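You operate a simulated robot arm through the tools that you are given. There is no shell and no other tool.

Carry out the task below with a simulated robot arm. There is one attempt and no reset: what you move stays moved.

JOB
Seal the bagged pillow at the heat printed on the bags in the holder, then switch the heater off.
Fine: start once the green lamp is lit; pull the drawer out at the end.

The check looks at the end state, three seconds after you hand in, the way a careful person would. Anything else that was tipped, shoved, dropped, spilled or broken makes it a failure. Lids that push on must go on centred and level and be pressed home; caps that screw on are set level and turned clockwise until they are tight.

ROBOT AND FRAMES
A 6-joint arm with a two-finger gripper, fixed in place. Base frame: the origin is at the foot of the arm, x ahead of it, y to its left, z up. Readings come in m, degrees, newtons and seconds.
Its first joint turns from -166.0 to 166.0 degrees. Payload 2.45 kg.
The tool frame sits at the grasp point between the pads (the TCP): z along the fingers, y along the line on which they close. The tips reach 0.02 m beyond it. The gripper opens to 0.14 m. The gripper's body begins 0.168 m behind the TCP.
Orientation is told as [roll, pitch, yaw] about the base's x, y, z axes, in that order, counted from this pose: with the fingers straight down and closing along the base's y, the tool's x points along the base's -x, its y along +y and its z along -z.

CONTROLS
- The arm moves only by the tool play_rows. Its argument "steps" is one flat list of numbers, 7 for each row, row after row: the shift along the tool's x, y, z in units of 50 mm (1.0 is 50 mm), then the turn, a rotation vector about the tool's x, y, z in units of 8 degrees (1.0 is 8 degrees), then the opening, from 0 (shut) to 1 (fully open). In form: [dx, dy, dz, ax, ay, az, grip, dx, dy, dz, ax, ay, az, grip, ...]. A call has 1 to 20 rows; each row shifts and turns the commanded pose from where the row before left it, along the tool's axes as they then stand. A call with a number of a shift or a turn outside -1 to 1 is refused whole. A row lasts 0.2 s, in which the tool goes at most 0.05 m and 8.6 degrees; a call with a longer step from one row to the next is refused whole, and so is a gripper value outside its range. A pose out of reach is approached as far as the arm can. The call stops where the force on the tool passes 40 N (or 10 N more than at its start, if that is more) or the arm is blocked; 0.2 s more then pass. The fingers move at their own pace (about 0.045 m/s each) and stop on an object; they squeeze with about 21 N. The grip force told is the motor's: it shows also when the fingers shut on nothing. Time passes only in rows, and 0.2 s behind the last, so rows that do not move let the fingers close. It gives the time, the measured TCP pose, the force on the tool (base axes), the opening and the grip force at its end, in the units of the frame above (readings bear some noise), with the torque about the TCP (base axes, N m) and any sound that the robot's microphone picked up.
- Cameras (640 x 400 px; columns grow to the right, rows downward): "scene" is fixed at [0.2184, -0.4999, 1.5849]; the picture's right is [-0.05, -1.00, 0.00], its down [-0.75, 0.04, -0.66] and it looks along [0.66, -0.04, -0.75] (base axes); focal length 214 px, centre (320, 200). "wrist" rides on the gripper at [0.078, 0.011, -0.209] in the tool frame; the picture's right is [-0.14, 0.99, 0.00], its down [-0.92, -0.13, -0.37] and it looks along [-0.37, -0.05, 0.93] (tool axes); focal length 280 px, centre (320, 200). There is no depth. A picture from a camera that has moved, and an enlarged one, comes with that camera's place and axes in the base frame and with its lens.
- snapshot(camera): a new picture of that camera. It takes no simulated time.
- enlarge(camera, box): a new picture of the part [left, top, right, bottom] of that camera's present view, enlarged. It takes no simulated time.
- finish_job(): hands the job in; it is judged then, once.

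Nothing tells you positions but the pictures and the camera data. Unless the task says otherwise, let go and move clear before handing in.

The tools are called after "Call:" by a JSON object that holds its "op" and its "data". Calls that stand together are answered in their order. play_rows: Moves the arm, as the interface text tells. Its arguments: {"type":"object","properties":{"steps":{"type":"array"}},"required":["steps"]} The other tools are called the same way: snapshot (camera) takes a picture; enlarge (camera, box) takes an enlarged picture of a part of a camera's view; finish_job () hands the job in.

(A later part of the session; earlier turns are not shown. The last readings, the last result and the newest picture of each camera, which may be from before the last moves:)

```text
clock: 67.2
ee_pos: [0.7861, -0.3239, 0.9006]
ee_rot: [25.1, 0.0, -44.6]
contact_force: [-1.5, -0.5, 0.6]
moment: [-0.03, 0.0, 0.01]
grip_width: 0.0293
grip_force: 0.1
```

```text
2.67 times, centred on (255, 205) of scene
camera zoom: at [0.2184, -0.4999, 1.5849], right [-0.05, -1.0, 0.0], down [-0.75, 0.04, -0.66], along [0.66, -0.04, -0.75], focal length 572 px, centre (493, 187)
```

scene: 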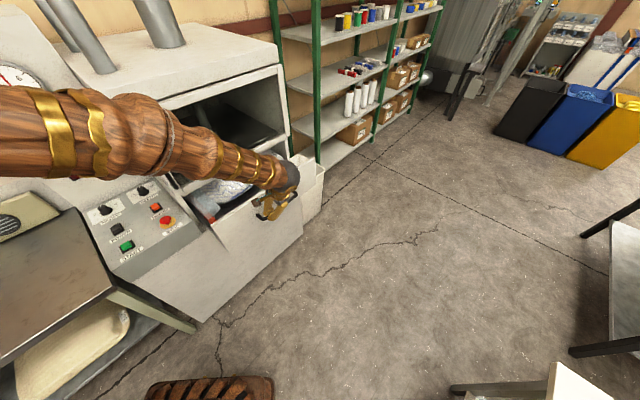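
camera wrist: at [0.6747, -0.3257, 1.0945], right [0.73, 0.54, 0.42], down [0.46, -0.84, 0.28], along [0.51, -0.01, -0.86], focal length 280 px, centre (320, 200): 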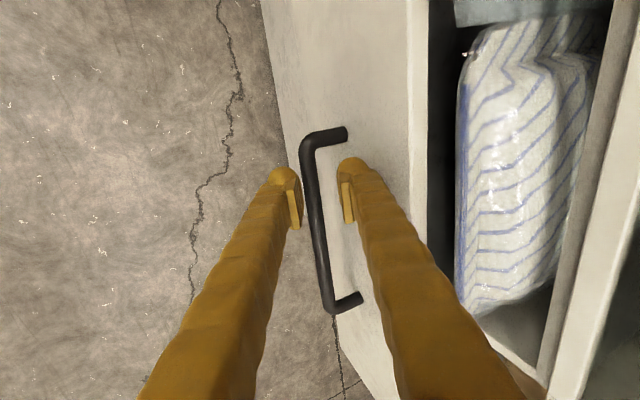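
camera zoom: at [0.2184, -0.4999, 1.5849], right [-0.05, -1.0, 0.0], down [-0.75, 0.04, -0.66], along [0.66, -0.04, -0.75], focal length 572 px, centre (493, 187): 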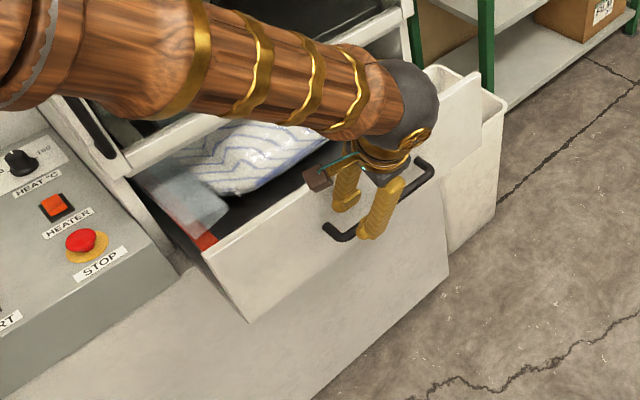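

Call:
{"op": "play_rows", "data": {"steps": [0, -0.09, 0.29, 0, 0, 0, 0.21, 0, -0.09, 0.29, 0, 0, 0, 0.21]}}

Call:
{"op": "enlarge", "data": {"camera": "wrist", "box": [250, 100, 410, 260]}}

Call:
{"op": "enlarge", "data": {"camera": "scene", "box": [240, 170, 320, 230]}}

```text
clock: 67.8
ee_pos: [0.7906, -0.3214, 0.8694]
ee_rot: [25.2, 0.0, -44.6]
contact_force: [-0.9, -0.2, -0.4]
moment: [-0.01, -0.01, -0.01]
grip_width: 0.0296
grip_force: 0.0
```

```text
2.50 times, centred on (330, 180) of wrist
camera zoom: at [0.6793, -0.3239, 1.064], right [0.73, 0.54, 0.42], down [0.46, -0.84, 0.28], along [0.51, -0.01, -0.86], focal length 701 px, centre (295, 250)
```

zoom: 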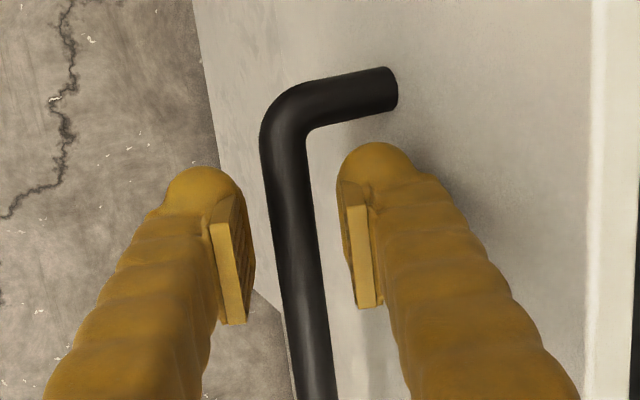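

```text
6.67 times, centred on (280, 200) of scene
camera zoom: at [0.2184, -0.4999, 1.5849], right [-0.05, -1.0, 0.0], down [-0.75, 0.04, -0.66], along [0.66, -0.04, -0.75], focal length 1430 px, centre (587, 200)
```

zoom: 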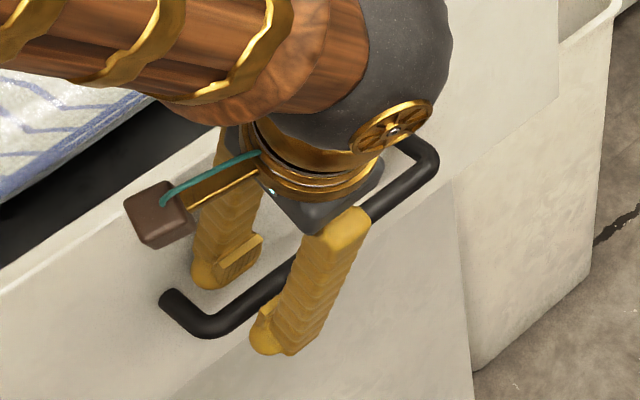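

The bar is lower than I thought (z≈0.84). It lies right on the tool axis about 32 mm ahead, so I'll advance straight along the tool axis.

Call:
{"op": "play_rows", "data": {"steps": [0, 0, 0.2, 0, 0, 0, 0.21, 0, 0, 0.2, 0, 0, 0, 0.21, 0, 0, 0.2, 0, 0, 0, 0.21]}}

Call:
{"op": "enlarge", "data": {"camera": "wrist", "box": [250, 100, 410, 260]}}

Call:
{"op": "enlarge", "data": {"camera": "scene", "box": [240, 170, 320, 230]}}

```text
clock: 68.6
ee_pos: [0.7983, -0.3112, 0.8427]
ee_rot: [25.1, 0.0, -44.6]
contact_force: [-0.5, -1.6, -0.6]
moment: [-0.01, 0.01, -0.01]
grip_width: 0.029
grip_force: 0.0
```

```text
2.50 times, centred on (330, 180) of wrist
camera zoom: at [0.6873, -0.3132, 1.0358], right [0.73, 0.54, 0.42], down [0.46, -0.84, 0.28], along [0.51, -0.01, -0.86], focal length 701 px, centre (295, 250)
```

zoom: 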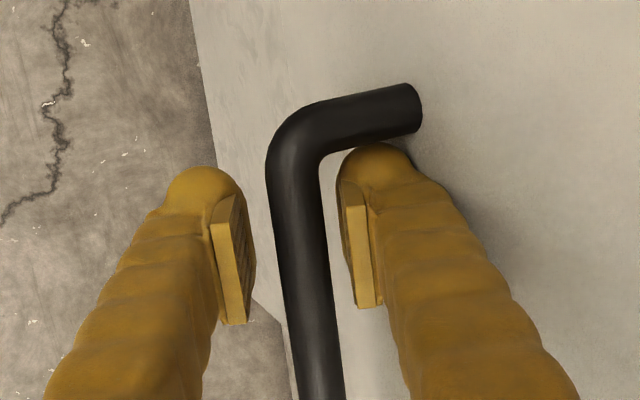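

```text
6.67 times, centred on (280, 200) of scene
camera zoom: at [0.2184, -0.4999, 1.5849], right [-0.05, -1.0, 0.0], down [-0.75, 0.04, -0.66], along [0.66, -0.04, -0.75], focal length 1430 px, centre (587, 200)
```

zoom: 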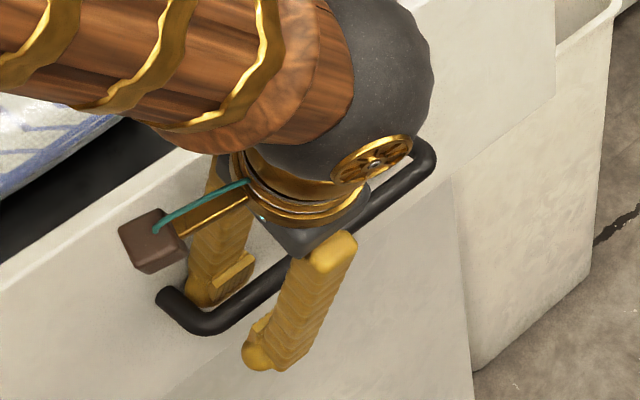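

The bar now sits at mid-pad. I'll shift 8 mm along the bar away from its bracket, narrow the cage, and continue pushing.

Call:
{"op": "play_rows", "data": {"steps": [-0.16, 0, 0, 0, 0, 0, 0.15, 0, 0, 0, 0, 0, 0, 0.13, 0, 0.181, 0.085, 0, 0, 0, 0.13, 0.003, 0.363, 0.167, 0, 0, 0, 0.13, 0.003, 0.363, 0.167, 0, 0, 0, 0.13, 0.003, 0.363, 0.167, 0, 0, 0, 0.13, 0.003, 0.363, 0.167, 0, 0, 0, 0.13]}}

Call:
{"op": "snapshot", "data": {"camera": "wrist"}}

Call:
{"op": "snapshot", "data": {"camera": "scene"}}

```text
clock: 70.2
ee_pos: [0.8654, -0.2532, 0.8423]
ee_rot: [25.2, 0.0, -44.7]
contact_force: [-0.5, -0.2, 0.6]
moment: [0.0, -0.01, 0.02]
grip_width: 0.018
grip_force: 0.1
```

```text
taken
camera wrist: at [0.7547, -0.2553, 1.0367], right [0.73, 0.54, 0.42], down [0.46, -0.84, 0.28], along [0.51, -0.01, -0.86], focal length 280 px, centre (320, 200)
```

wrist: 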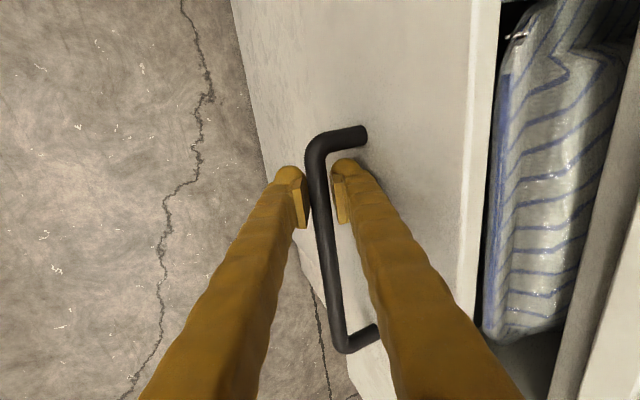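

```text
taken
```

scene: 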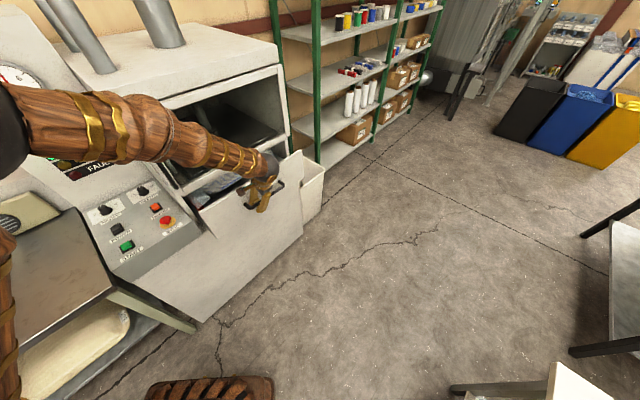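

Sliding freely. Continuing toward closed.

Call:
{"op": "play_rows", "data": {"steps": [0.003, 0.363, 0.167, 0, 0, 0, 0.13, 0.003, 0.363, 0.167, 0, 0, 0, 0.13, 0.003, 0.363, 0.167, 0, 0, 0, 0.13, 0.003, 0.272, 0.125, 0, 0, 0, 0.13]}}

Call:
{"op": "snapshot", "data": {"camera": "wrist"}}

Call:
{"op": "enlarge", "data": {"camera": "scene", "box": [140, 110, 340, 260]}}

```text
clock: 71.2
ee_pos: [0.9184, -0.2002, 0.8452]
ee_rot: [25.3, -0.1, -44.6]
contact_force: [-0.1, 0.5, -0.2]
moment: [0.01, 0.07, 0.04]
grip_width: 0.0185
grip_force: 0.1
```

```text
taken
camera wrist: at [0.807, -0.2029, 1.0385], right [0.73, 0.54, 0.42], down [0.46, -0.84, 0.28], along [0.51, -0.01, -0.86], focal length 280 px, centre (320, 200)
```

wrist: 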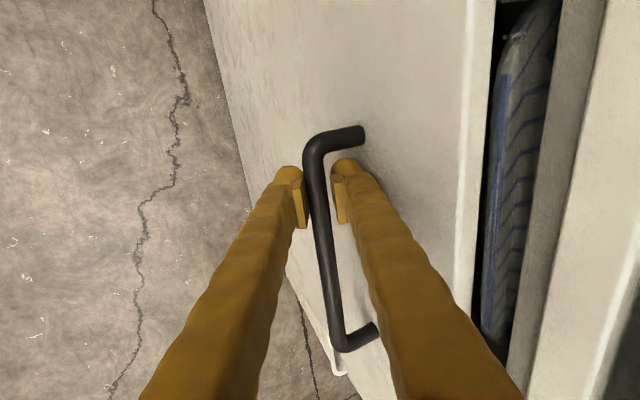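

```text
2.67 times, centred on (240, 185) of scene
camera zoom: at [0.2184, -0.4999, 1.5849], right [-0.05, -1.0, 0.0], down [-0.75, 0.04, -0.66], along [0.66, -0.04, -0.75], focal length 572 px, centre (533, 240)
```

zoom: 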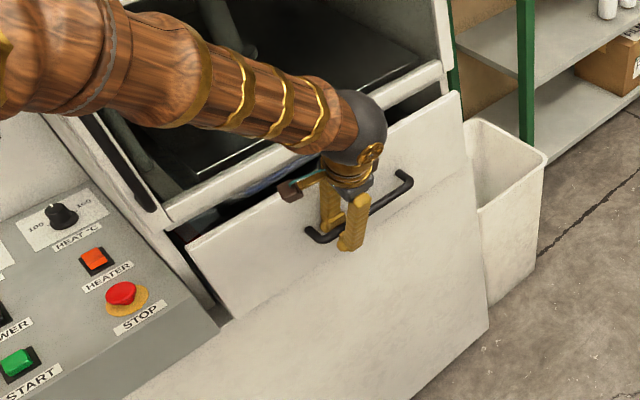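

Call:
{"op": "play_rows", "data": {"steps": [0.003, 0.272, 0.127, 0, 0, 0, 0.13, 0.003, 0.272, 0.127, 0, 0, 0, 0.13, 0.003, 0.272, 0.127, 0, 0, 0, 0.13]}}

Call:
{"op": "snapshot", "data": {"camera": "wrist"}}

Call:
{"op": "enlarge", "data": {"camera": "scene", "box": [140, 110, 340, 260]}}

```text
clock: 71.8
ee_pos: [0.9304, -0.1863, 0.8445]
ee_rot: [25.1, 0.0, -44.6]
contact_force: [-4.2, -4.5, -0.5]
moment: [-0.01, 0.0, -0.1]
grip_width: 0.0179
grip_force: 0.1
stopped in row 2: the force on the tool passed its limit at 51 N (the readings are from after the stop); the commanded pose is now the measured one
```

```text
taken
camera wrist: at [0.8205, -0.1883, 1.0383], right [0.73, 0.54, 0.42], down [0.47, -0.84, 0.28], along [0.5, -0.01, -0.86], focal length 280 px, centre (320, 200)
```

wrist: 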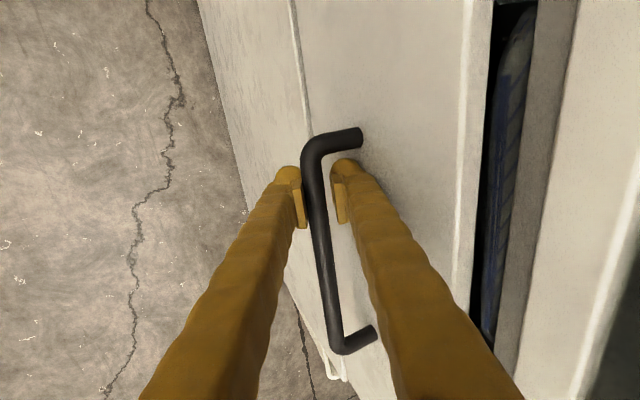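

```text
2.67 times, centred on (240, 185) of scene
camera zoom: at [0.2184, -0.4999, 1.5849], right [-0.05, -1.0, 0.0], down [-0.75, 0.04, -0.66], along [0.66, -0.04, -0.75], focal length 572 px, centre (533, 240)
```

zoom: 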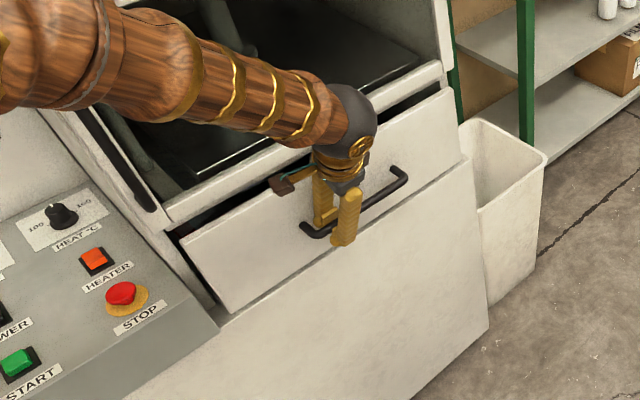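

It hit a hard stop and looks flush with the lower front. One more gentle push to confirm.

Call:
{"op": "play_rows", "data": {"steps": [0, 0.045, 0.021, 0, 0, 0, 0.13, 0, 0.045, 0.021, 0, 0, 0, 0.13, 0, 0.045, 0.021, 0, 0, 0, 0.13, 0, 0.045, 0.021, 0, 0, 0, 0.13]}}

Call:
{"op": "enlarge", "data": {"camera": "scene", "box": [180, 170, 280, 260]}}

Call:
{"op": "enlarge", "data": {"camera": "scene", "box": [250, 120, 350, 200]}}

```text
clock: 72.2
ee_pos: [0.9315, -0.1865, 0.8436]
ee_rot: [25.0, 0.0, -44.6]
contact_force: [-5.0, -5.0, 1.2]
moment: [0.08, -0.08, -0.09]
grip_width: 0.0176
grip_force: 0.1
stopped in row 2: the force on the tool passed its limit at 46 N (the readings are from after the stop); the commanded pose is now the measured one
```

```text
4.44 times, centred on (230, 215) of scene
camera zoom: at [0.2184, -0.4999, 1.5849], right [-0.05, -1.0, 0.0], down [-0.75, 0.04, -0.66], along [0.66, -0.04, -0.75], focal length 953 px, centre (720, 133)
```

zoom: 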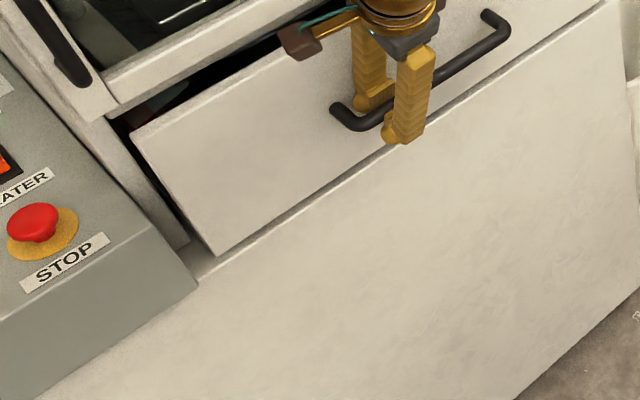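

```text
5.00 times, centred on (300, 160) of scene
camera zoom: at [0.2184, -0.4999, 1.5849], right [-0.05, -1.0, 0.0], down [-0.75, 0.04, -0.66], along [0.66, -0.04, -0.75], focal length 1072 px, centre (420, 400)
```

zoom: 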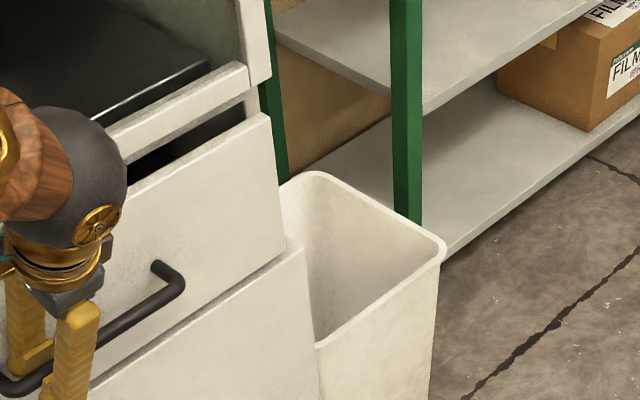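

The drawer is fully in. I'll back the fingers off the handle along the tool axis, retreat, and look at the display and lamps.

Call:
{"op": "play_rows", "data": {"steps": [0, 0, -0.2, 0, 0, 0, 0.15, 0, 0, -0.6, 0, 0, 0, 0.15, 0, 0, -1, 0, 0, 0, 0.2, 0, -0.5, -0.8, 0, 0, 0, 0.2, 0, -0.5, -0.8, 0, 0, 0, 0.2, 0, -0.5, -0.8, 0, 0, 0, 0.2, 0, -0.5, -0.8, 0, 0, 0, 0.2]}}

Call:
{"op": "snapshot", "data": {"camera": "scene"}}

Call:
{"op": "enlarge", "data": {"camera": "scene", "box": [0, 50, 200, 270]}}

```text
clock: 73.8
ee_pos: [0.7956, -0.3314, 1.0315]
ee_rot: [25.1, 0.0, -44.7]
contact_force: [-0.1, 0.3, 0.0]
moment: [0.05, -0.02, 0.02]
grip_width: 0.0279
grip_force: 0.1
```

```text
taken
```

scene: 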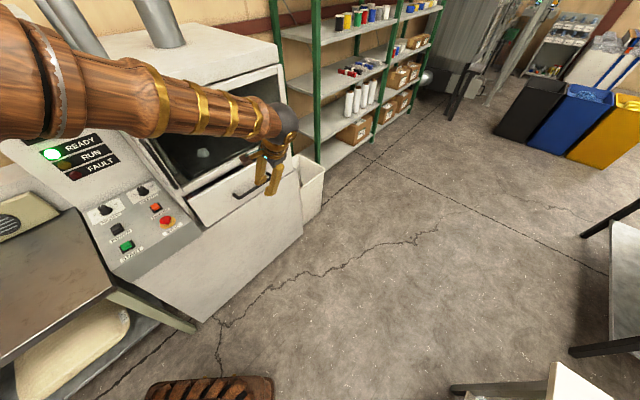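

```text
1.82 times, centred on (100, 160) of scene
camera zoom: at [0.2184, -0.4999, 1.5849], right [-0.05, -1.0, 0.0], down [-0.75, 0.04, -0.66], along [0.66, -0.04, -0.75], focal length 390 px, centre (720, 273)
```

zoom: 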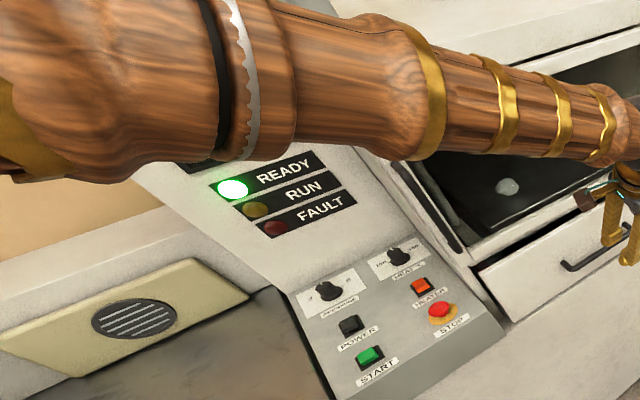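

READY is lit green and FAULT is dark. I'll straighten the tool and move toward START, looking at the chamber door edge on the way to make sure it's shut.

Call:
{"op": "play_rows", "data": {"steps": [0, -0.5, -0.8, 0, 0, 0, 0.1, 0, 0, 0, 0.78, 0, 0, 0.1, 0, 0, 0, 0.78, 0, 0, 0.1, 0, 0, 0, 0.78, 0, 0, 0.1, 0, 0, 0, 0.79, 0, 0, 0.1, 0.9, 0, 0, 0, 0, 0, 0.1, 0.9, 0, 0, 0, 0, 0, 0.1, 0.9, 0, 0, 0, 0, 0, 0.1, 0.9, 0, 0, 0, 0, 0, 0.1, 0.9, 0, 0, 0, 0, 0, 0.1, 0.9, 0, 0, 0, 0, 0, 0.1, 0.9, 0, 0, 0, 0, 0, 0.1]}}

Call:
{"op": "snapshot", "data": {"camera": "wrist"}}

Call:
{"op": "snapshot", "data": {"camera": "scene"}}

```text
clock: 76.4
ee_pos: [0.5431, -0.1309, 1.0527]
ee_rot: [-0.2, 0.0, -44.5]
contact_force: [0.7, 0.3, 0.3]
moment: [0.01, 0.01, 0.02]
grip_width: 0.0137
grip_force: 0.0
```

```text
taken
camera wrist: at [0.4961, -0.0695, 1.2613], right [0.79, 0.61, 0.0], down [0.57, -0.74, 0.37], along [0.22, -0.29, -0.93], focal length 280 px, centre (320, 200)
```

wrist: 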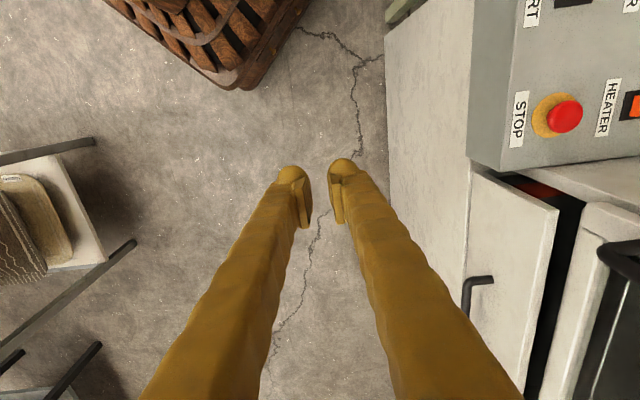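

```text
taken
```

scene: 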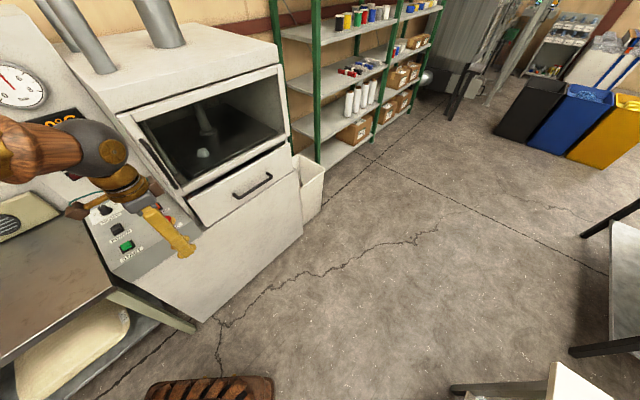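

Call:
{"op": "enlarge", "data": {"camera": "wrist", "box": [440, 140, 640, 400]}}

Call:
{"op": "enlarge", "data": {"camera": "scene", "box": [100, 90, 320, 270]}}

Call:
{"op": "enlarge", "data": {"camera": "scene", "box": [170, 140, 290, 230]}}

```text
1.54 times, centred on (540, 270) of wrist
camera zoom: at [0.4961, -0.0695, 1.2613], right [0.79, 0.61, 0.0], down [0.57, -0.74, 0.37], along [0.22, -0.29, -0.93], focal length 431 px, centre (-18, 92)
```

zoom: 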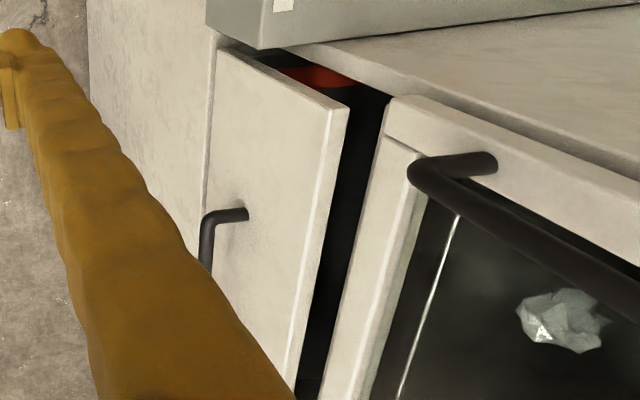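

```text
2.22 times, centred on (210, 180) of scene
camera zoom: at [0.2184, -0.4999, 1.5849], right [-0.05, -1.0, 0.0], down [-0.75, 0.04, -0.66], along [0.66, -0.04, -0.75], focal length 477 px, centre (564, 244)
```

zoom: 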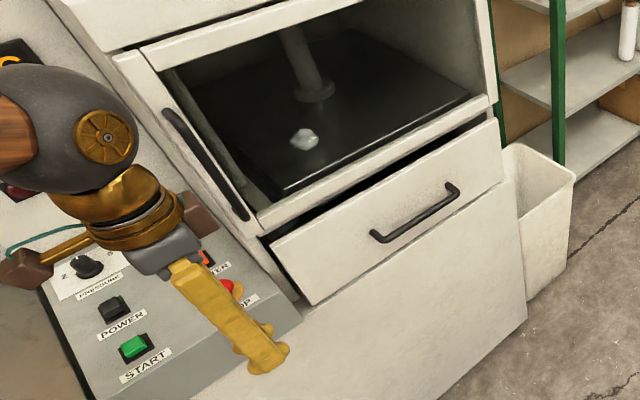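

```text
4.44 times, centred on (230, 185) of scene
camera zoom: at [0.2184, -0.4999, 1.5849], right [-0.05, -1.0, 0.0], down [-0.75, 0.04, -0.66], along [0.66, -0.04, -0.75], focal length 953 px, centre (720, 267)
```

zoom: 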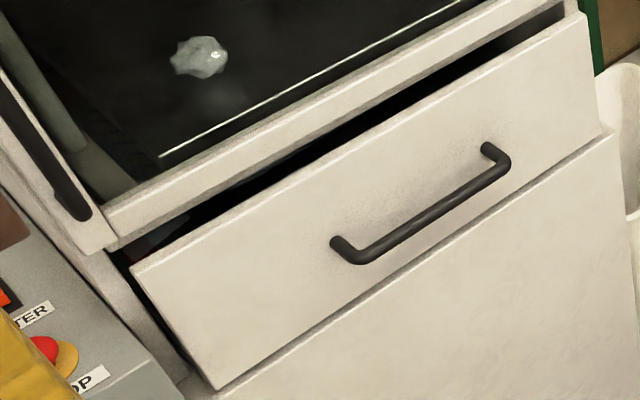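

The drawer front is flush with the cabinet and the door looks shut. Moving to hover near START with the fingers closed.

Call:
{"op": "play_rows", "data": {"steps": [0, 0, 0, 0, 0, -1, 0, 0, 0, 0, 0, 0, -1, 0, 0, 0, 0, 0, 0, -1, 0, 0, 0, 0, 0, 0, -1, 0, 0, 0, 0, 0, 0, -1, 0, 0, 0, 0, 0, 0, -0.56, 0, -0.2425, 0.8025, 0.13, 0, 0, 0, 0, -0.2425, 0.8025, 0.13, 0, 0, 0, 0, -0.2425, 0.8025, 0.13, 0, 0, 0, 0, -0.2425, 0.8025, 0.13, 0, 0, 0, 0, -0.2425, 0.8025, 0.13, 0, 0, 0, 0, -0.2425, 0.8025, 0.13, 0, 0, 0, 0, -0.2425, 0.8025, 0.13, 0, 0, 0, 0, -0.2425, 0.8025, 0.13, 0, 0, 0, 0]}}

Call:
{"op": "snapshot", "data": {"camera": "wrist"}}

Call:
{"op": "enlarge", "data": {"camera": "wrist", "box": [240, 80, 400, 220]}}

Call:
{"op": "enlarge", "data": {"camera": "scene", "box": [0, 50, 200, 270]}}

```text
clock: 79.4
ee_pos: [0.6424, 0.1873, 1.0037]
ee_rot: [0.0, 0.0, -0.1]
contact_force: [0.3, 0.4, 0.0]
moment: [-0.03, 0.0, 0.04]
grip_width: 0.0
grip_force: 20.6
```

```text
taken
camera wrist: at [0.5643, 0.1985, 1.2125], right [0.14, 0.99, 0.0], down [0.92, -0.13, 0.37], along [0.36, -0.05, -0.93], focal length 280 px, centre (320, 200)
```

wrist: 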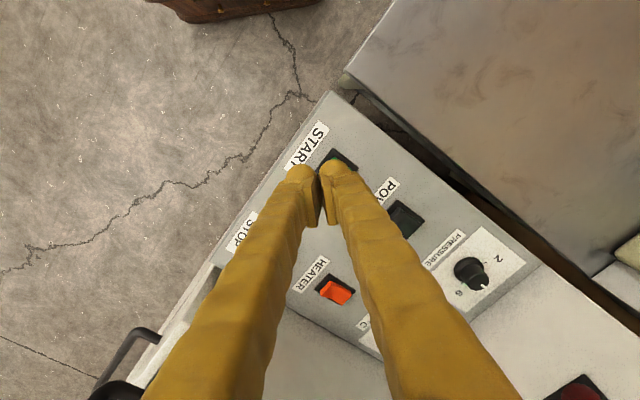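

```text
2.86 times, centred on (320, 150) of wrist
camera zoom: at [0.5643, 0.1985, 1.2125], right [0.14, 0.99, 0.0], down [0.92, -0.13, 0.37], along [0.36, -0.05, -0.93], focal length 801 px, centre (320, 343)
```

zoom: 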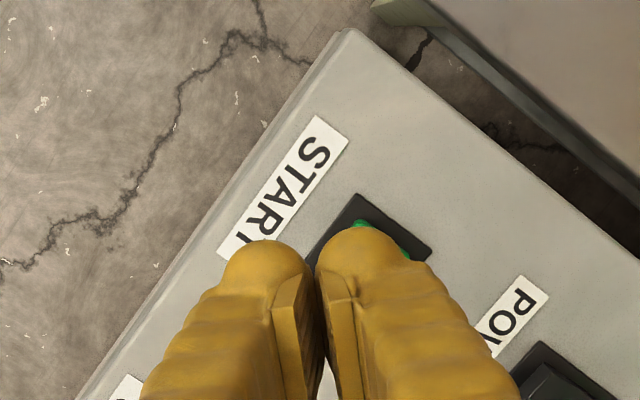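

```text
1.82 times, centred on (100, 160) of scene
camera zoom: at [0.2184, -0.4999, 1.5849], right [-0.05, -1.0, 0.0], down [-0.75, 0.04, -0.66], along [0.66, -0.04, -0.75], focal length 390 px, centre (720, 273)
```

zoom: 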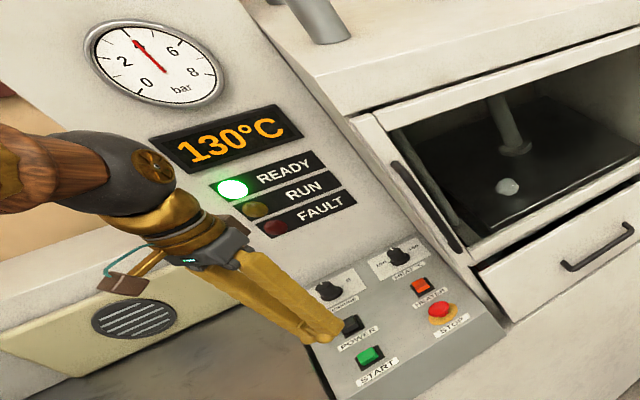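

The display shows 130°C with READY lit. START's centre is at about (0.665, 0.207). I'll move over it and press.

Call:
{"op": "play_rows", "data": {"steps": [-0.452, 0.374, 0, 0, 0, 0, 0, 0, 0, 0.6, 0, 0, 0, 0, 0, 0, 0.6, 0, 0, 0, 0, 0, 0, 0.6, 0, 0, 0, 0, 0, 0, 0.1, 0, 0, 0, 0]}}

Call:
{"op": "enlarge", "data": {"camera": "wrist", "box": [260, 100, 380, 210]}}

Call:
{"op": "enlarge", "data": {"camera": "scene", "box": [90, 200, 170, 270]}}

```text
clock: 80.6
ee_pos: [0.6603, 0.2076, 0.9053]
ee_rot: [0.1, 0.1, -0.1]
contact_force: [0.6, -0.2, 0.3]
moment: [0.0, 0.01, -0.01]
grip_width: 0.0
grip_force: 21.0
```

```text
3.64 times, centred on (320, 155) of wrist
camera zoom: at [0.583, 0.2183, 1.1148], right [0.14, 0.99, 0.0], down [0.92, -0.13, 0.37], along [0.36, -0.05, -0.93], focal length 1020 px, centre (320, 364)
```

zoom: 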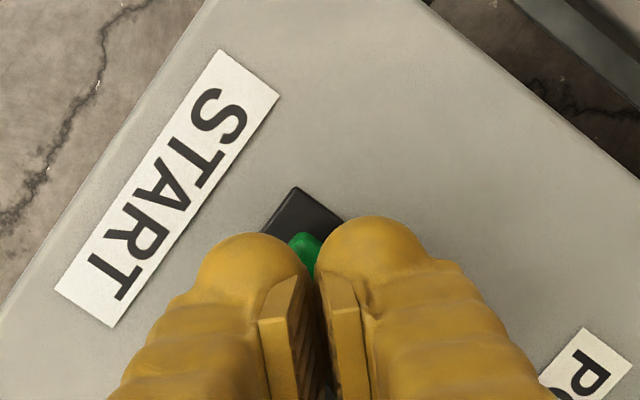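

```text
5.71 times, centred on (130, 235) of scene
camera zoom: at [0.2184, -0.4999, 1.5849], right [-0.05, -1.0, 0.0], down [-0.75, 0.04, -0.66], along [0.66, -0.04, -0.75], focal length 1226 px, centre (1406, 0)
```

zoom: 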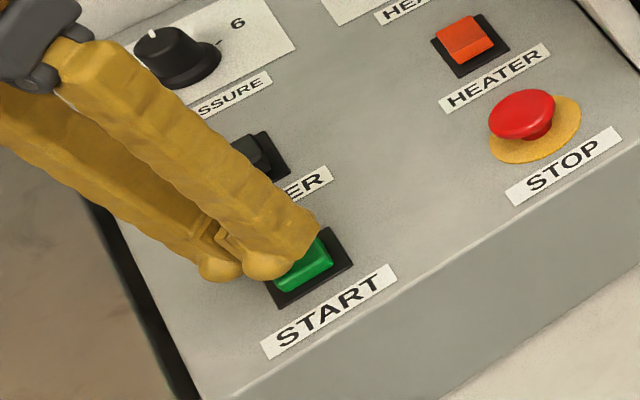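

Call:
{"op": "play_rows", "data": {"steps": [-0.12, -0.02, 0, 0, 0, 0, 0, 0, 0, 0.06, 0, 0, 0, 0, 0, 0, 0.06, 0, 0, 0, 0, 0, 0, 0.06, 0, 0, 0, 0, 0, 0, 0.05, 0, 0, 0, 0, 0, 0, 0.05, 0, 0, 0, 0]}}

Call:
{"op": "enlarge", "data": {"camera": "scene", "box": [30, 100, 170, 270]}}

```text
clock: 82.0
ee_pos: [0.6674, 0.2061, 0.8927]
ee_rot: [0.0, 0.0, -0.1]
contact_force: [-1.1, 0.4, 0.8]
moment: [0.02, 0.01, 0.0]
grip_width: 0.0063
grip_force: 29.1
```

```text
2.35 times, centred on (100, 185) of scene
camera zoom: at [0.2184, -0.4999, 1.5849], right [-0.05, -1.0, 0.0], down [-0.75, 0.04, -0.66], along [0.66, -0.04, -0.75], focal length 505 px, centre (838, 235)
```

zoom: 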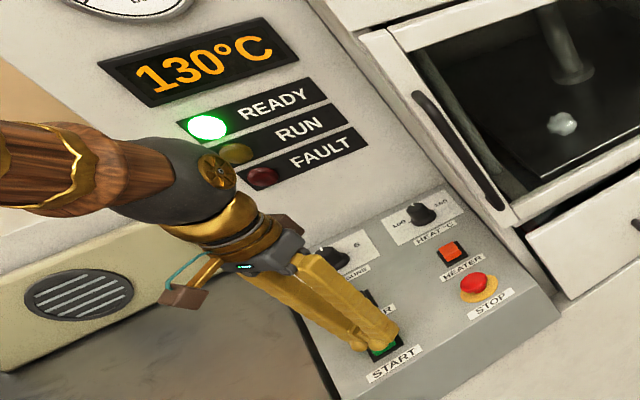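

The button is wedging between the two round tips. I'll lift slightly, shift 7 mm so one fingertip is centred on the button, and press again.

Call:
{"op": "play_rows", "data": {"steps": [0, 0, -0.3, 0, 0, 0, 0, 0, 0.14, 0, 0, 0, 0, 0, 0, 0, 0, 0, 0, 0, 0, 0, 0, 0.2, 0, 0, 0, 0, 0, 0, 0.06, 0, 0, 0, 0, 0, 0, 0.06, 0, 0, 0, 0]}}

Call:
{"op": "enlarge", "data": {"camera": "scene", "box": [90, 200, 170, 270]}}

Call:
{"op": "enlarge", "data": {"camera": "wrist", "box": [260, 100, 380, 210]}}

```text
clock: 83.4
ee_pos: [0.6666, 0.2116, 0.8915]
ee_rot: [0.0, 0.0, -0.1]
contact_force: [0.8, -0.2, 1.6]
moment: [-0.01, -0.01, 0.0]
grip_width: 0.0062
grip_force: 29.2
```

```text
5.71 times, centred on (130, 235) of scene
camera zoom: at [0.2184, -0.4999, 1.5849], right [-0.05, -1.0, 0.0], down [-0.75, 0.04, -0.66], along [0.66, -0.04, -0.75], focal length 1226 px, centre (1406, 0)
```

zoom: 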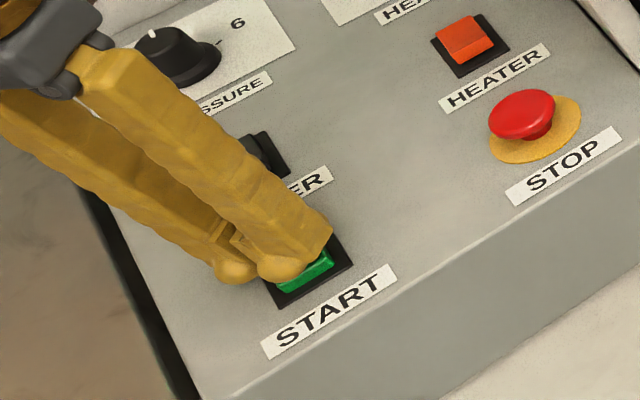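

```text
3.64 times, centred on (320, 155) of wrist
camera zoom: at [0.5896, 0.2228, 1.1005], right [0.14, 0.99, 0.0], down [0.92, -0.13, 0.37], along [0.36, -0.05, -0.93], focal length 1020 px, centre (320, 364)
```

zoom: 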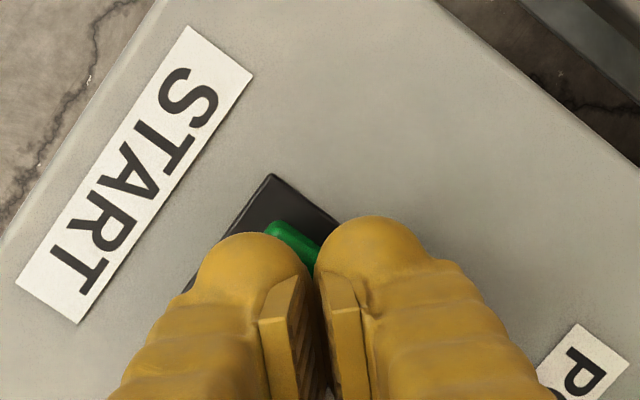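

Call:
{"op": "play_rows", "data": {"steps": [0, 0, 0.04, 0, 0, 0, 0, 0, 0, 0.04, 0, 0, 0, 0, 0, 0, 0.04, 0, 0, 0, 0]}}

Call:
{"op": "enlarge", "data": {"camera": "scene", "box": [30, 100, 170, 270]}}

```text
clock: 84.2
ee_pos: [0.6682, 0.2116, 0.8865]
ee_rot: [-0.1, 0.0, -0.1]
contact_force: [-1.5, 0.9, 4.1]
moment: [0.02, 0.01, -0.02]
grip_width: 0.0061
grip_force: 29.9
heard: click
```

```text
2.35 times, centred on (100, 185) of scene
camera zoom: at [0.2184, -0.4999, 1.5849], right [-0.05, -1.0, 0.0], down [-0.75, 0.04, -0.66], along [0.66, -0.04, -0.75], focal length 505 px, centre (838, 235)
```

zoom: 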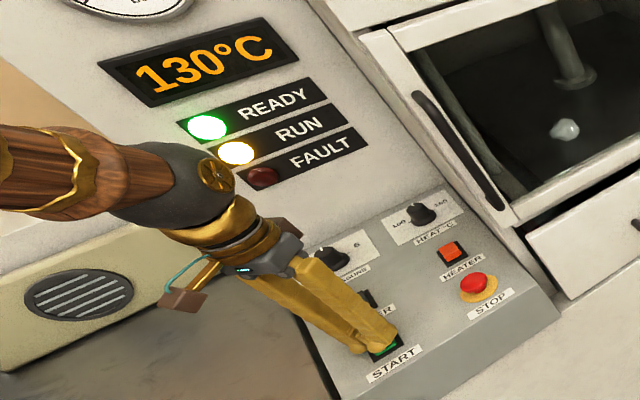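

START clicked and RUN is lit. Lifting clear while the cycle runs.

Call:
{"op": "play_rows", "data": {"steps": [0, 0, -0.8, 0, 0, 0, 0, 0, 0, -1, 0, 0, 0, 0, 0, 0, -0.8, 0, 0, 0, 0, 0, 0, 0, 0, -1, 0, 0, 0, 0, 0, 0, -0.9, 0, 0, 0, 0, 0, 0, 0, 0, 0]}}

Call:
{"op": "snapshot", "data": {"camera": "scene"}}

Call:
{"op": "snapshot", "data": {"camera": "wrist"}}

```text
clock: 85.6
ee_pos: [0.6672, 0.2133, 1.0152]
ee_rot: [0.0, -15.2, 0.0]
contact_force: [-0.3, 0.1, -0.3]
moment: [0.02, -0.03, 0.0]
grip_width: 0.0002
grip_force: 29.0
```

```text
taken
```

scene: 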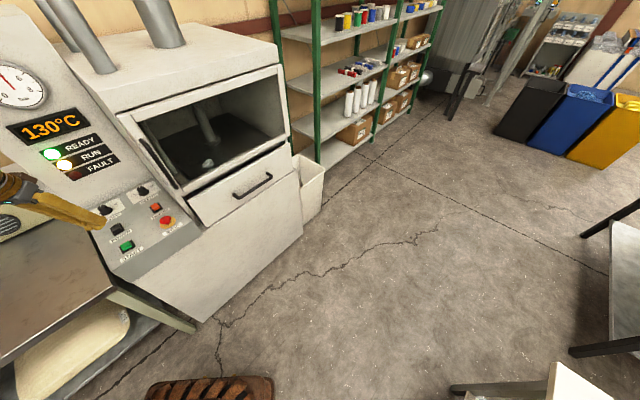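

```text
taken
camera wrist: at [0.5373, 0.2235, 1.1973], right [0.13, 0.99, 0.04], down [0.79, -0.13, 0.6], along [0.6, -0.05, -0.8], focal length 280 px, centre (320, 200)
```

wrist: 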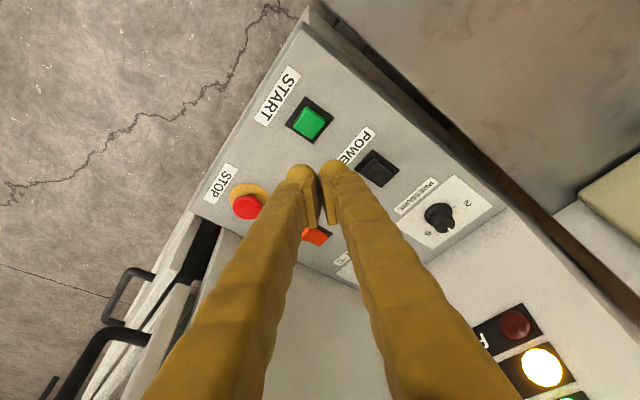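

The press plate is down and RUN is on. I'll move to a hover over HEATER's raised (label) end and wait for the cycle to finish.

Call:
{"op": "play_rows", "data": {"steps": [-0.62, -0.18, 0.437, 0, 0, 0, 0, -0.62, -0.18, 0.437, 0, 0, 0, 0, -0.62, -0.18, 0.437, 0, 0, 0, 0, -0.62, -0.18, 0.437, 0, 0, 0, 0, -0.62, -0.18, 0.437, 0, 0, 0, 0, 0, 0, 0, 0, 0, 0, 0]}}

Call:
{"op": "enlarge", "data": {"camera": "wrist", "box": [240, 80, 400, 220]}}

Call:
{"op": "snapshot", "data": {"camera": "scene"}}

```text
clock: 87.0
ee_pos: [0.8477, 0.1673, 0.9496]
ee_rot: [0.0, -15.2, 0.0]
contact_force: [0.5, 0.2, 0.3]
moment: [0.03, 0.03, 0.03]
grip_width: 0.0
grip_force: 29.5
```

```text
2.86 times, centred on (320, 150) of wrist
camera zoom: at [0.7184, 0.1778, 1.1311], right [0.13, 0.99, 0.04], down [0.79, -0.13, 0.6], along [0.6, -0.05, -0.8], focal length 801 px, centre (320, 343)
```

zoom: 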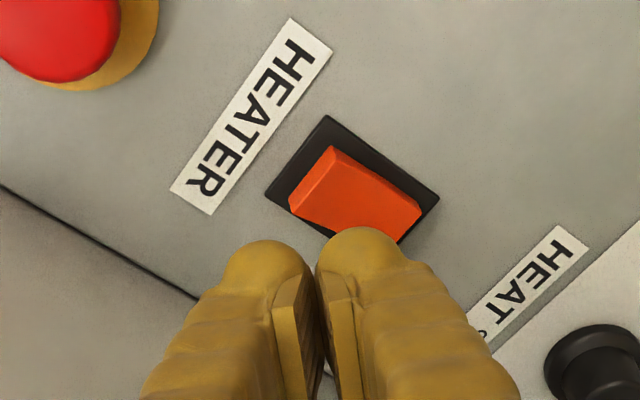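

```text
taken
```

scene: 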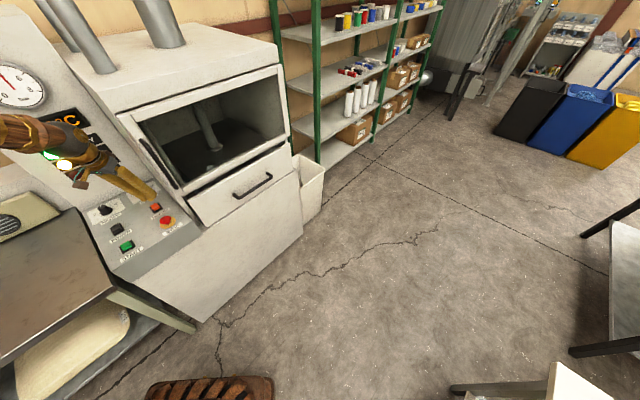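

Good hover position. Waiting for RUN to finish.

Call:
{"op": "play_rows", "data": {"steps": [0, 0.04, 0, 0, 0, 0, 0, 0, 0, 0, 0, 0, 0, 0, 0, 0, 0, 0, 0, 0, 0, 0, 0, 0, 0, 0, 0, 0, 0, 0, 0, 0, 0, 0, 0, 0, 0, 0, 0, 0, 0, 0, 0, 0, 0, 0, 0, 0, 0, 0, 0, 0, 0, 0, 0, 0, 0, 0, 0, 0, 0, 0, 0, 0, 0, 0, 0, 0, 0, 0, 0, 0, 0, 0, 0, 0, 0, 0, 0, 0, 0, 0, 0, 0, 0, 0, 0, 0, 0, 0, 0, 0, 0, 0, 0, 0, 0, 0, 0, 0, 0, 0, 0, 0, 0]}}

Call:
{"op": "enlarge", "data": {"camera": "scene", "box": [20, 80, 260, 230]}}

```text
clock: 90.2
ee_pos: [0.8466, 0.1681, 0.9498]
ee_rot: [0.0, -15.2, -0.1]
contact_force: [0.3, -0.7, 0.6]
moment: [0.02, -0.02, -0.02]
grip_width: 0.0
grip_force: 29.9
```

```text
2.67 times, centred on (140, 155) of scene
camera zoom: at [0.2184, -0.4999, 1.5849], right [-0.05, -1.0, 0.0], down [-0.75, 0.04, -0.66], along [0.66, -0.04, -0.75], focal length 572 px, centre (800, 320)
```

zoom: 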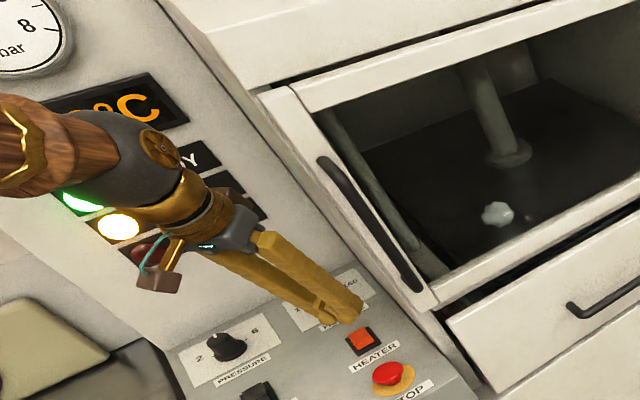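

Call:
{"op": "play_rows", "data": {"steps": [0, 0, 0, 0, 0, 0, 0, 0, 0, 0, 0, 0, 0, 0, 0, 0, 0, 0, 0, 0, 0, 0, 0, 0, 0, 0, 0, 0, 0, 0, 0, 0, 0, 0, 0, 0, 0, 0, 0, 0, 0, 0, 0, 0, 0, 0, 0, 0, 0, 0, 0, 0, 0, 0, 0, 0, 0, 0, 0, 0, 0, 0, 0, 0, 0, 0, 0, 0, 0, 0, 0, 0, 0, 0, 0, 0, 0, 0, 0, 0, 0, 0, 0, 0, 0, 0, 0, 0, 0, 0, 0, 0, 0, 0, 0, 0, 0, 0, 0, 0, 0, 0, 0, 0, 0, 0, 0, 0, 0, 0, 0, 0, 0, 0, 0, 0, 0, 0, 0, 0, 0, 0, 0, 0, 0, 0, 0, 0, 0, 0, 0, 0, 0, 0, 0, 0, 0, 0, 0, 0]}}

Call:
{"op": "enlarge", "data": {"camera": "scene", "box": [20, 80, 260, 230]}}

```text
clock: 94.4
ee_pos: [0.8467, 0.1674, 0.9504]
ee_rot: [0.0, -15.3, -0.2]
contact_force: [-0.6, 0.0, -0.3]
moment: [0.02, 0.0, -0.02]
grip_width: 0.0
grip_force: 29.1
```

```text
2.67 times, centred on (140, 155) of scene
camera zoom: at [0.2184, -0.4999, 1.5849], right [-0.05, -1.0, 0.0], down [-0.75, 0.04, -0.66], along [0.66, -0.04, -0.75], focal length 572 px, centre (800, 320)
```

zoom: 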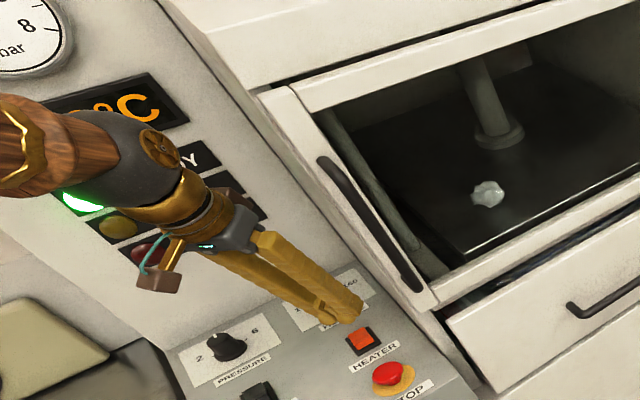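

RUN has finished and the plate is rising. Now I'll press HEATER's raised label end to switch it off.

Call:
{"op": "play_rows", "data": {"steps": [0, 0.03, 0, 0, 0, 0, 0, 0, 0, 0, 0, 0, 0, 0, 0.118, 0, 0.434, 0, 0, 0, 0, 0.118, 0, 0.434, 0, 0, 0, 0, 0.0105, 0, 0.0386, 0, 0, 0, 0, 0.0105, 0, 0.0386, 0, 0, 0, 0, 0.0105, 0, 0.0386, 0, 0, 0, 0, 0.0105, 0, 0.0386, 0, 0, 0, 0]}}

Call:
{"op": "enlarge", "data": {"camera": "wrist", "box": [240, 80, 400, 220]}}

Call:
{"op": "enlarge", "data": {"camera": "scene", "box": [120, 180, 184, 220]}}

```text
clock: 96.2
ee_pos: [0.8458, 0.1689, 0.899]
ee_rot: [0.0, -15.1, -0.3]
contact_force: [0.1, 0.0, 0.4]
moment: [0.03, -0.01, 0.05]
grip_width: 0.0
grip_force: 29.2
```

```text
2.86 times, centred on (320, 150) of wrist
camera zoom: at [0.7162, 0.181, 1.0796], right [0.13, 0.99, 0.04], down [0.79, -0.13, 0.6], along [0.6, -0.05, -0.8], focal length 801 px, centre (320, 343)
```

zoom: 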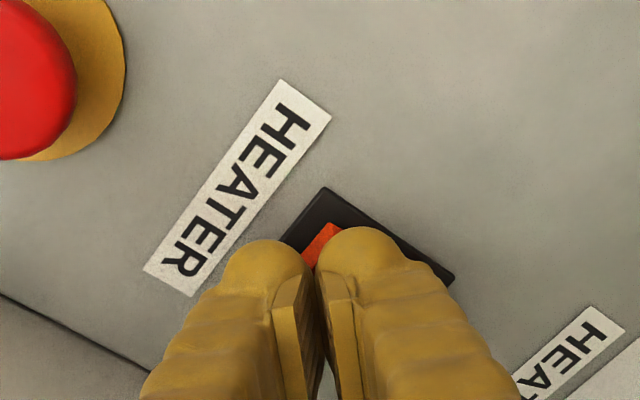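

```text
10.00 times, centred on (152, 200) of scene
camera zoom: at [0.2184, -0.4999, 1.5849], right [-0.05, -1.0, 0.0], down [-0.75, 0.04, -0.66], along [0.66, -0.04, -0.75], focal length 2145 px, centre (2000, 200)
```

zoom: 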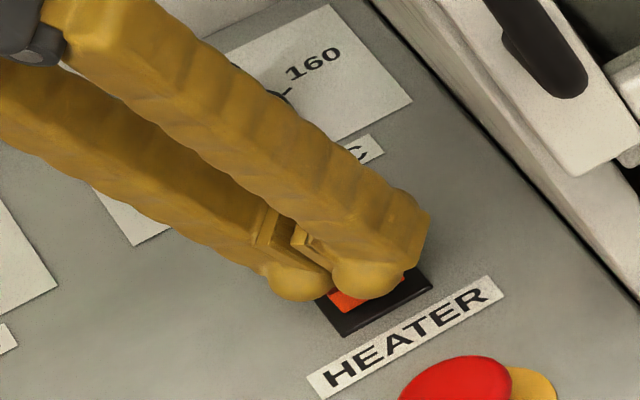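

Call:
{"op": "play_rows", "data": {"steps": [0.0105, 0, 0.0386, 0, 0, 0, 0, 0.0105, 0, 0.0386, 0, 0, 0, 0, 0.0105, 0, 0.0386, 0, 0, 0, 0]}}

Call:
{"op": "enlarge", "data": {"camera": "scene", "box": [120, 180, 184, 220]}}

```text
clock: 97.0
ee_pos: [0.8457, 0.1712, 0.8908]
ee_rot: [-0.1, -15.2, 0.0]
contact_force: [-0.1, 0.2, 0.1]
moment: [0.0, 0.01, -0.01]
grip_width: 0.0
grip_force: 29.7
```

```text
10.00 times, centred on (152, 200) of scene
camera zoom: at [0.2184, -0.4999, 1.5849], right [-0.05, -1.0, 0.0], down [-0.75, 0.04, -0.66], along [0.66, -0.04, -0.75], focal length 2145 px, centre (2000, 200)
```

zoom: 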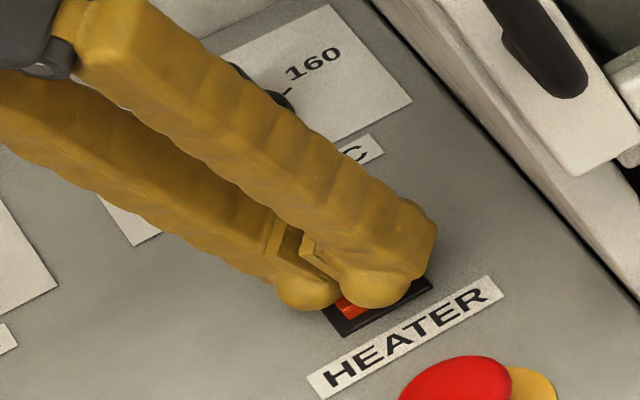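

Call:
{"op": "play_rows", "data": {"steps": [0.0105, 0, 0.0386, 0, 0, 0, 0, 0, 0, 0, 0, 0, 0, 0]}}

Call:
{"op": "play_rows", "data": {"steps": [-0.13, 0, -0.48, 0, 0, 0, 0, -0.26, 0, -0.96, 0, 0, 0, 0, 0.3, 0, -0.9, 0, 0, 0, 0, 0.5, 0, -0.8, 0, 0, 0, 0]}}

Call:
{"op": "enlarge", "data": {"camera": "scene", "box": [140, 195, 172, 220]}}

Call:
{"op": "enlarge", "data": {"camera": "scene", "box": [0, 60, 260, 230]}}

```text
clock: 97.6
ee_pos: [0.8464, 0.1717, 0.8902]
ee_rot: [0.0, -15.2, -0.1]
contact_force: [-3.2, -4.9, 15.1]
moment: [-0.12, 0.15, 0.05]
grip_width: 0.0059
grip_force: 29.6
```

```text
clock: 98.6
ee_pos: [0.7872, 0.1712, 1.0352]
ee_rot: [-0.2, -15.1, -0.2]
contact_force: [-0.4, 0.1, -0.3]
moment: [-0.04, 0.03, -0.02]
grip_width: 0.0
grip_force: 29.7
```

```text
16.00 times, centred on (156, 208) of scene
camera zoom: at [0.2184, -0.4999, 1.5849], right [-0.05, -1.0, 0.0], down [-0.75, 0.04, -0.66], along [0.66, -0.04, -0.75], focal length 3432 px, centre (2944, 80)
```

zoom: 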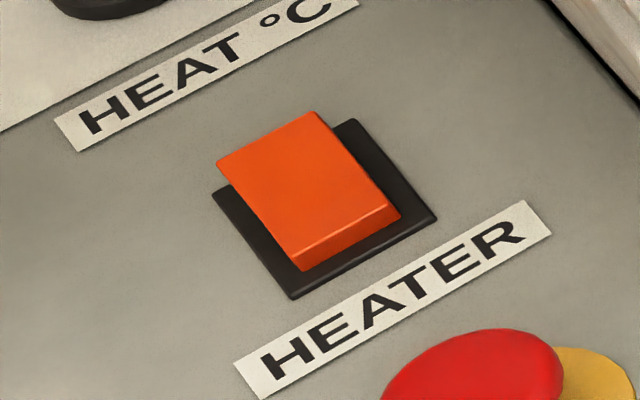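

```text
2.35 times, centred on (130, 145) of scene
camera zoom: at [0.2184, -0.4999, 1.5849], right [-0.05, -1.0, 0.0], down [-0.75, 0.04, -0.66], along [0.66, -0.04, -0.75], focal length 505 px, centre (767, 329)
```

zoom: 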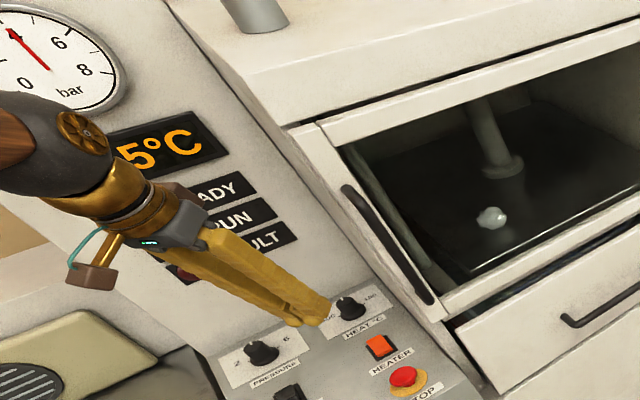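

HEATER is off and the display is falling. Now for the drawer: retreat from the panel, reorient, and return to the handle the way I left it.

Call:
{"op": "play_rows", "data": {"steps": [0.497, -0.603, -0.49, 0, 0, 0, 0, 0.497, -0.603, -0.49, 0, 0, 0, 0, 0.497, -0.603, -0.49, 0, 0, 0, 0, 0.497, -0.603, -0.49, 0, 0, 0, 0, 0.497, -0.603, -0.49, 0, 0, 0, 0, 0.497, -0.603, -0.49, 0, 0, 0, 0, 0.497, -0.603, -0.49, 0, 0, 0, 0, 0, 0, 0, 0, 1, 0, 0.1, 0, 0, 0, 0, 0.9, 0, 0.2, 0, 0, 0, 0, 0, 1, 0.25, 0, 0, 0, 0, 0, 1, 0.25, 0, 0, 0, 0, 0, 1, 0.25, 0, 0, 0, 0, 0, 1, 0.25, 0, 0, 0, 0, 0, 1, 0.25, 0, 0, 0, 0, 0, 0.56, 0.25]}}

Call:
{"op": "play_rows", "data": {"steps": [-0.822, -0.313, 0.1375, 0, 0, 0, 0.25, -0.822, -0.313, 0.1375, 0, 0, 0, 0.25, -0.822, -0.313, 0.1375, 0, 0, 0, 0.25, -0.822, -0.313, 0.1375, 0, 0, 0, 0.25, -0.822, -0.313, 0.1375, 0, 0, 0, 0.25, -0.822, -0.313, 0.1375, 0, 0, 0, 0.25, -0.822, -0.313, 0.1375, 0, 0, 0, 0.25, -0.822, -0.313, 0.1375, 0, 0, 0, 0.25, 0, 0, 0, -0.78, 0, 0, 0.25, 0, 0, 0, -0.78, 0, 0, 0.25, 0, 0, 0, -0.78, 0, 0, 0.25, 0, 0, 0, -0.78, 0, 0, 0.25]}}

Call:
{"op": "snapshot", "data": {"camera": "scene"}}

Call:
{"op": "snapshot", "data": {"camera": "wrist"}}

```text
clock: 101.8
ee_pos: [0.5716, -0.0379, 1.1549]
ee_rot: [0.0, 0.0, -44.6]
contact_force: [0.0, 0.5, -0.5]
moment: [-0.01, -0.02, 0.02]
grip_width: 0.0348
grip_force: 0.0
```

```text
clock: 104.4
ee_pos: [0.7174, -0.3592, 1.1004]
ee_rot: [25.0, 0.1, -44.6]
contact_force: [0.7, -0.2, 0.7]
moment: [0.01, 0.0, 0.02]
grip_width: 0.0351
grip_force: 0.0
```

```text
taken
```

scene: 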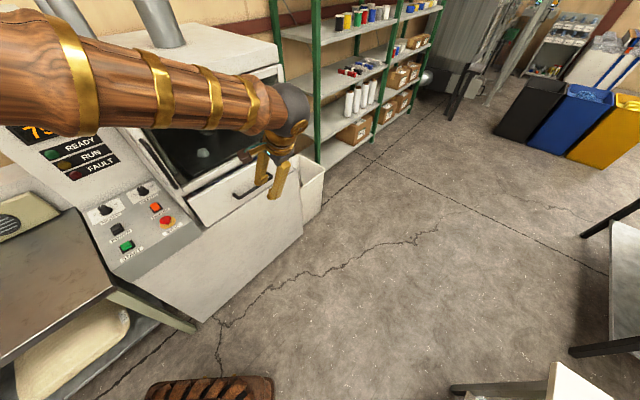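

```text
taken
camera wrist: at [0.6066, -0.3613, 1.2949], right [0.73, 0.54, 0.42], down [0.47, -0.84, 0.28], along [0.5, -0.01, -0.86], focal length 280 px, centre (320, 200)
```

wrist: 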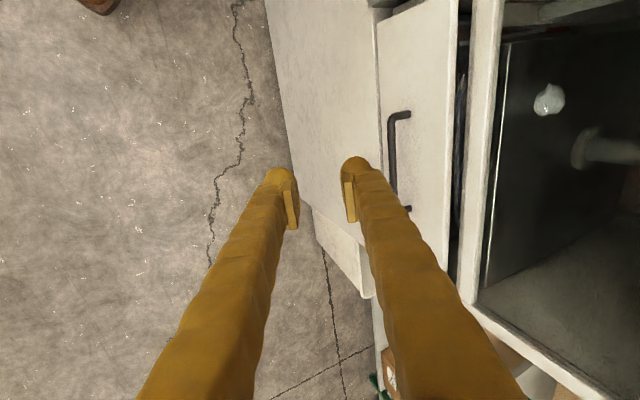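

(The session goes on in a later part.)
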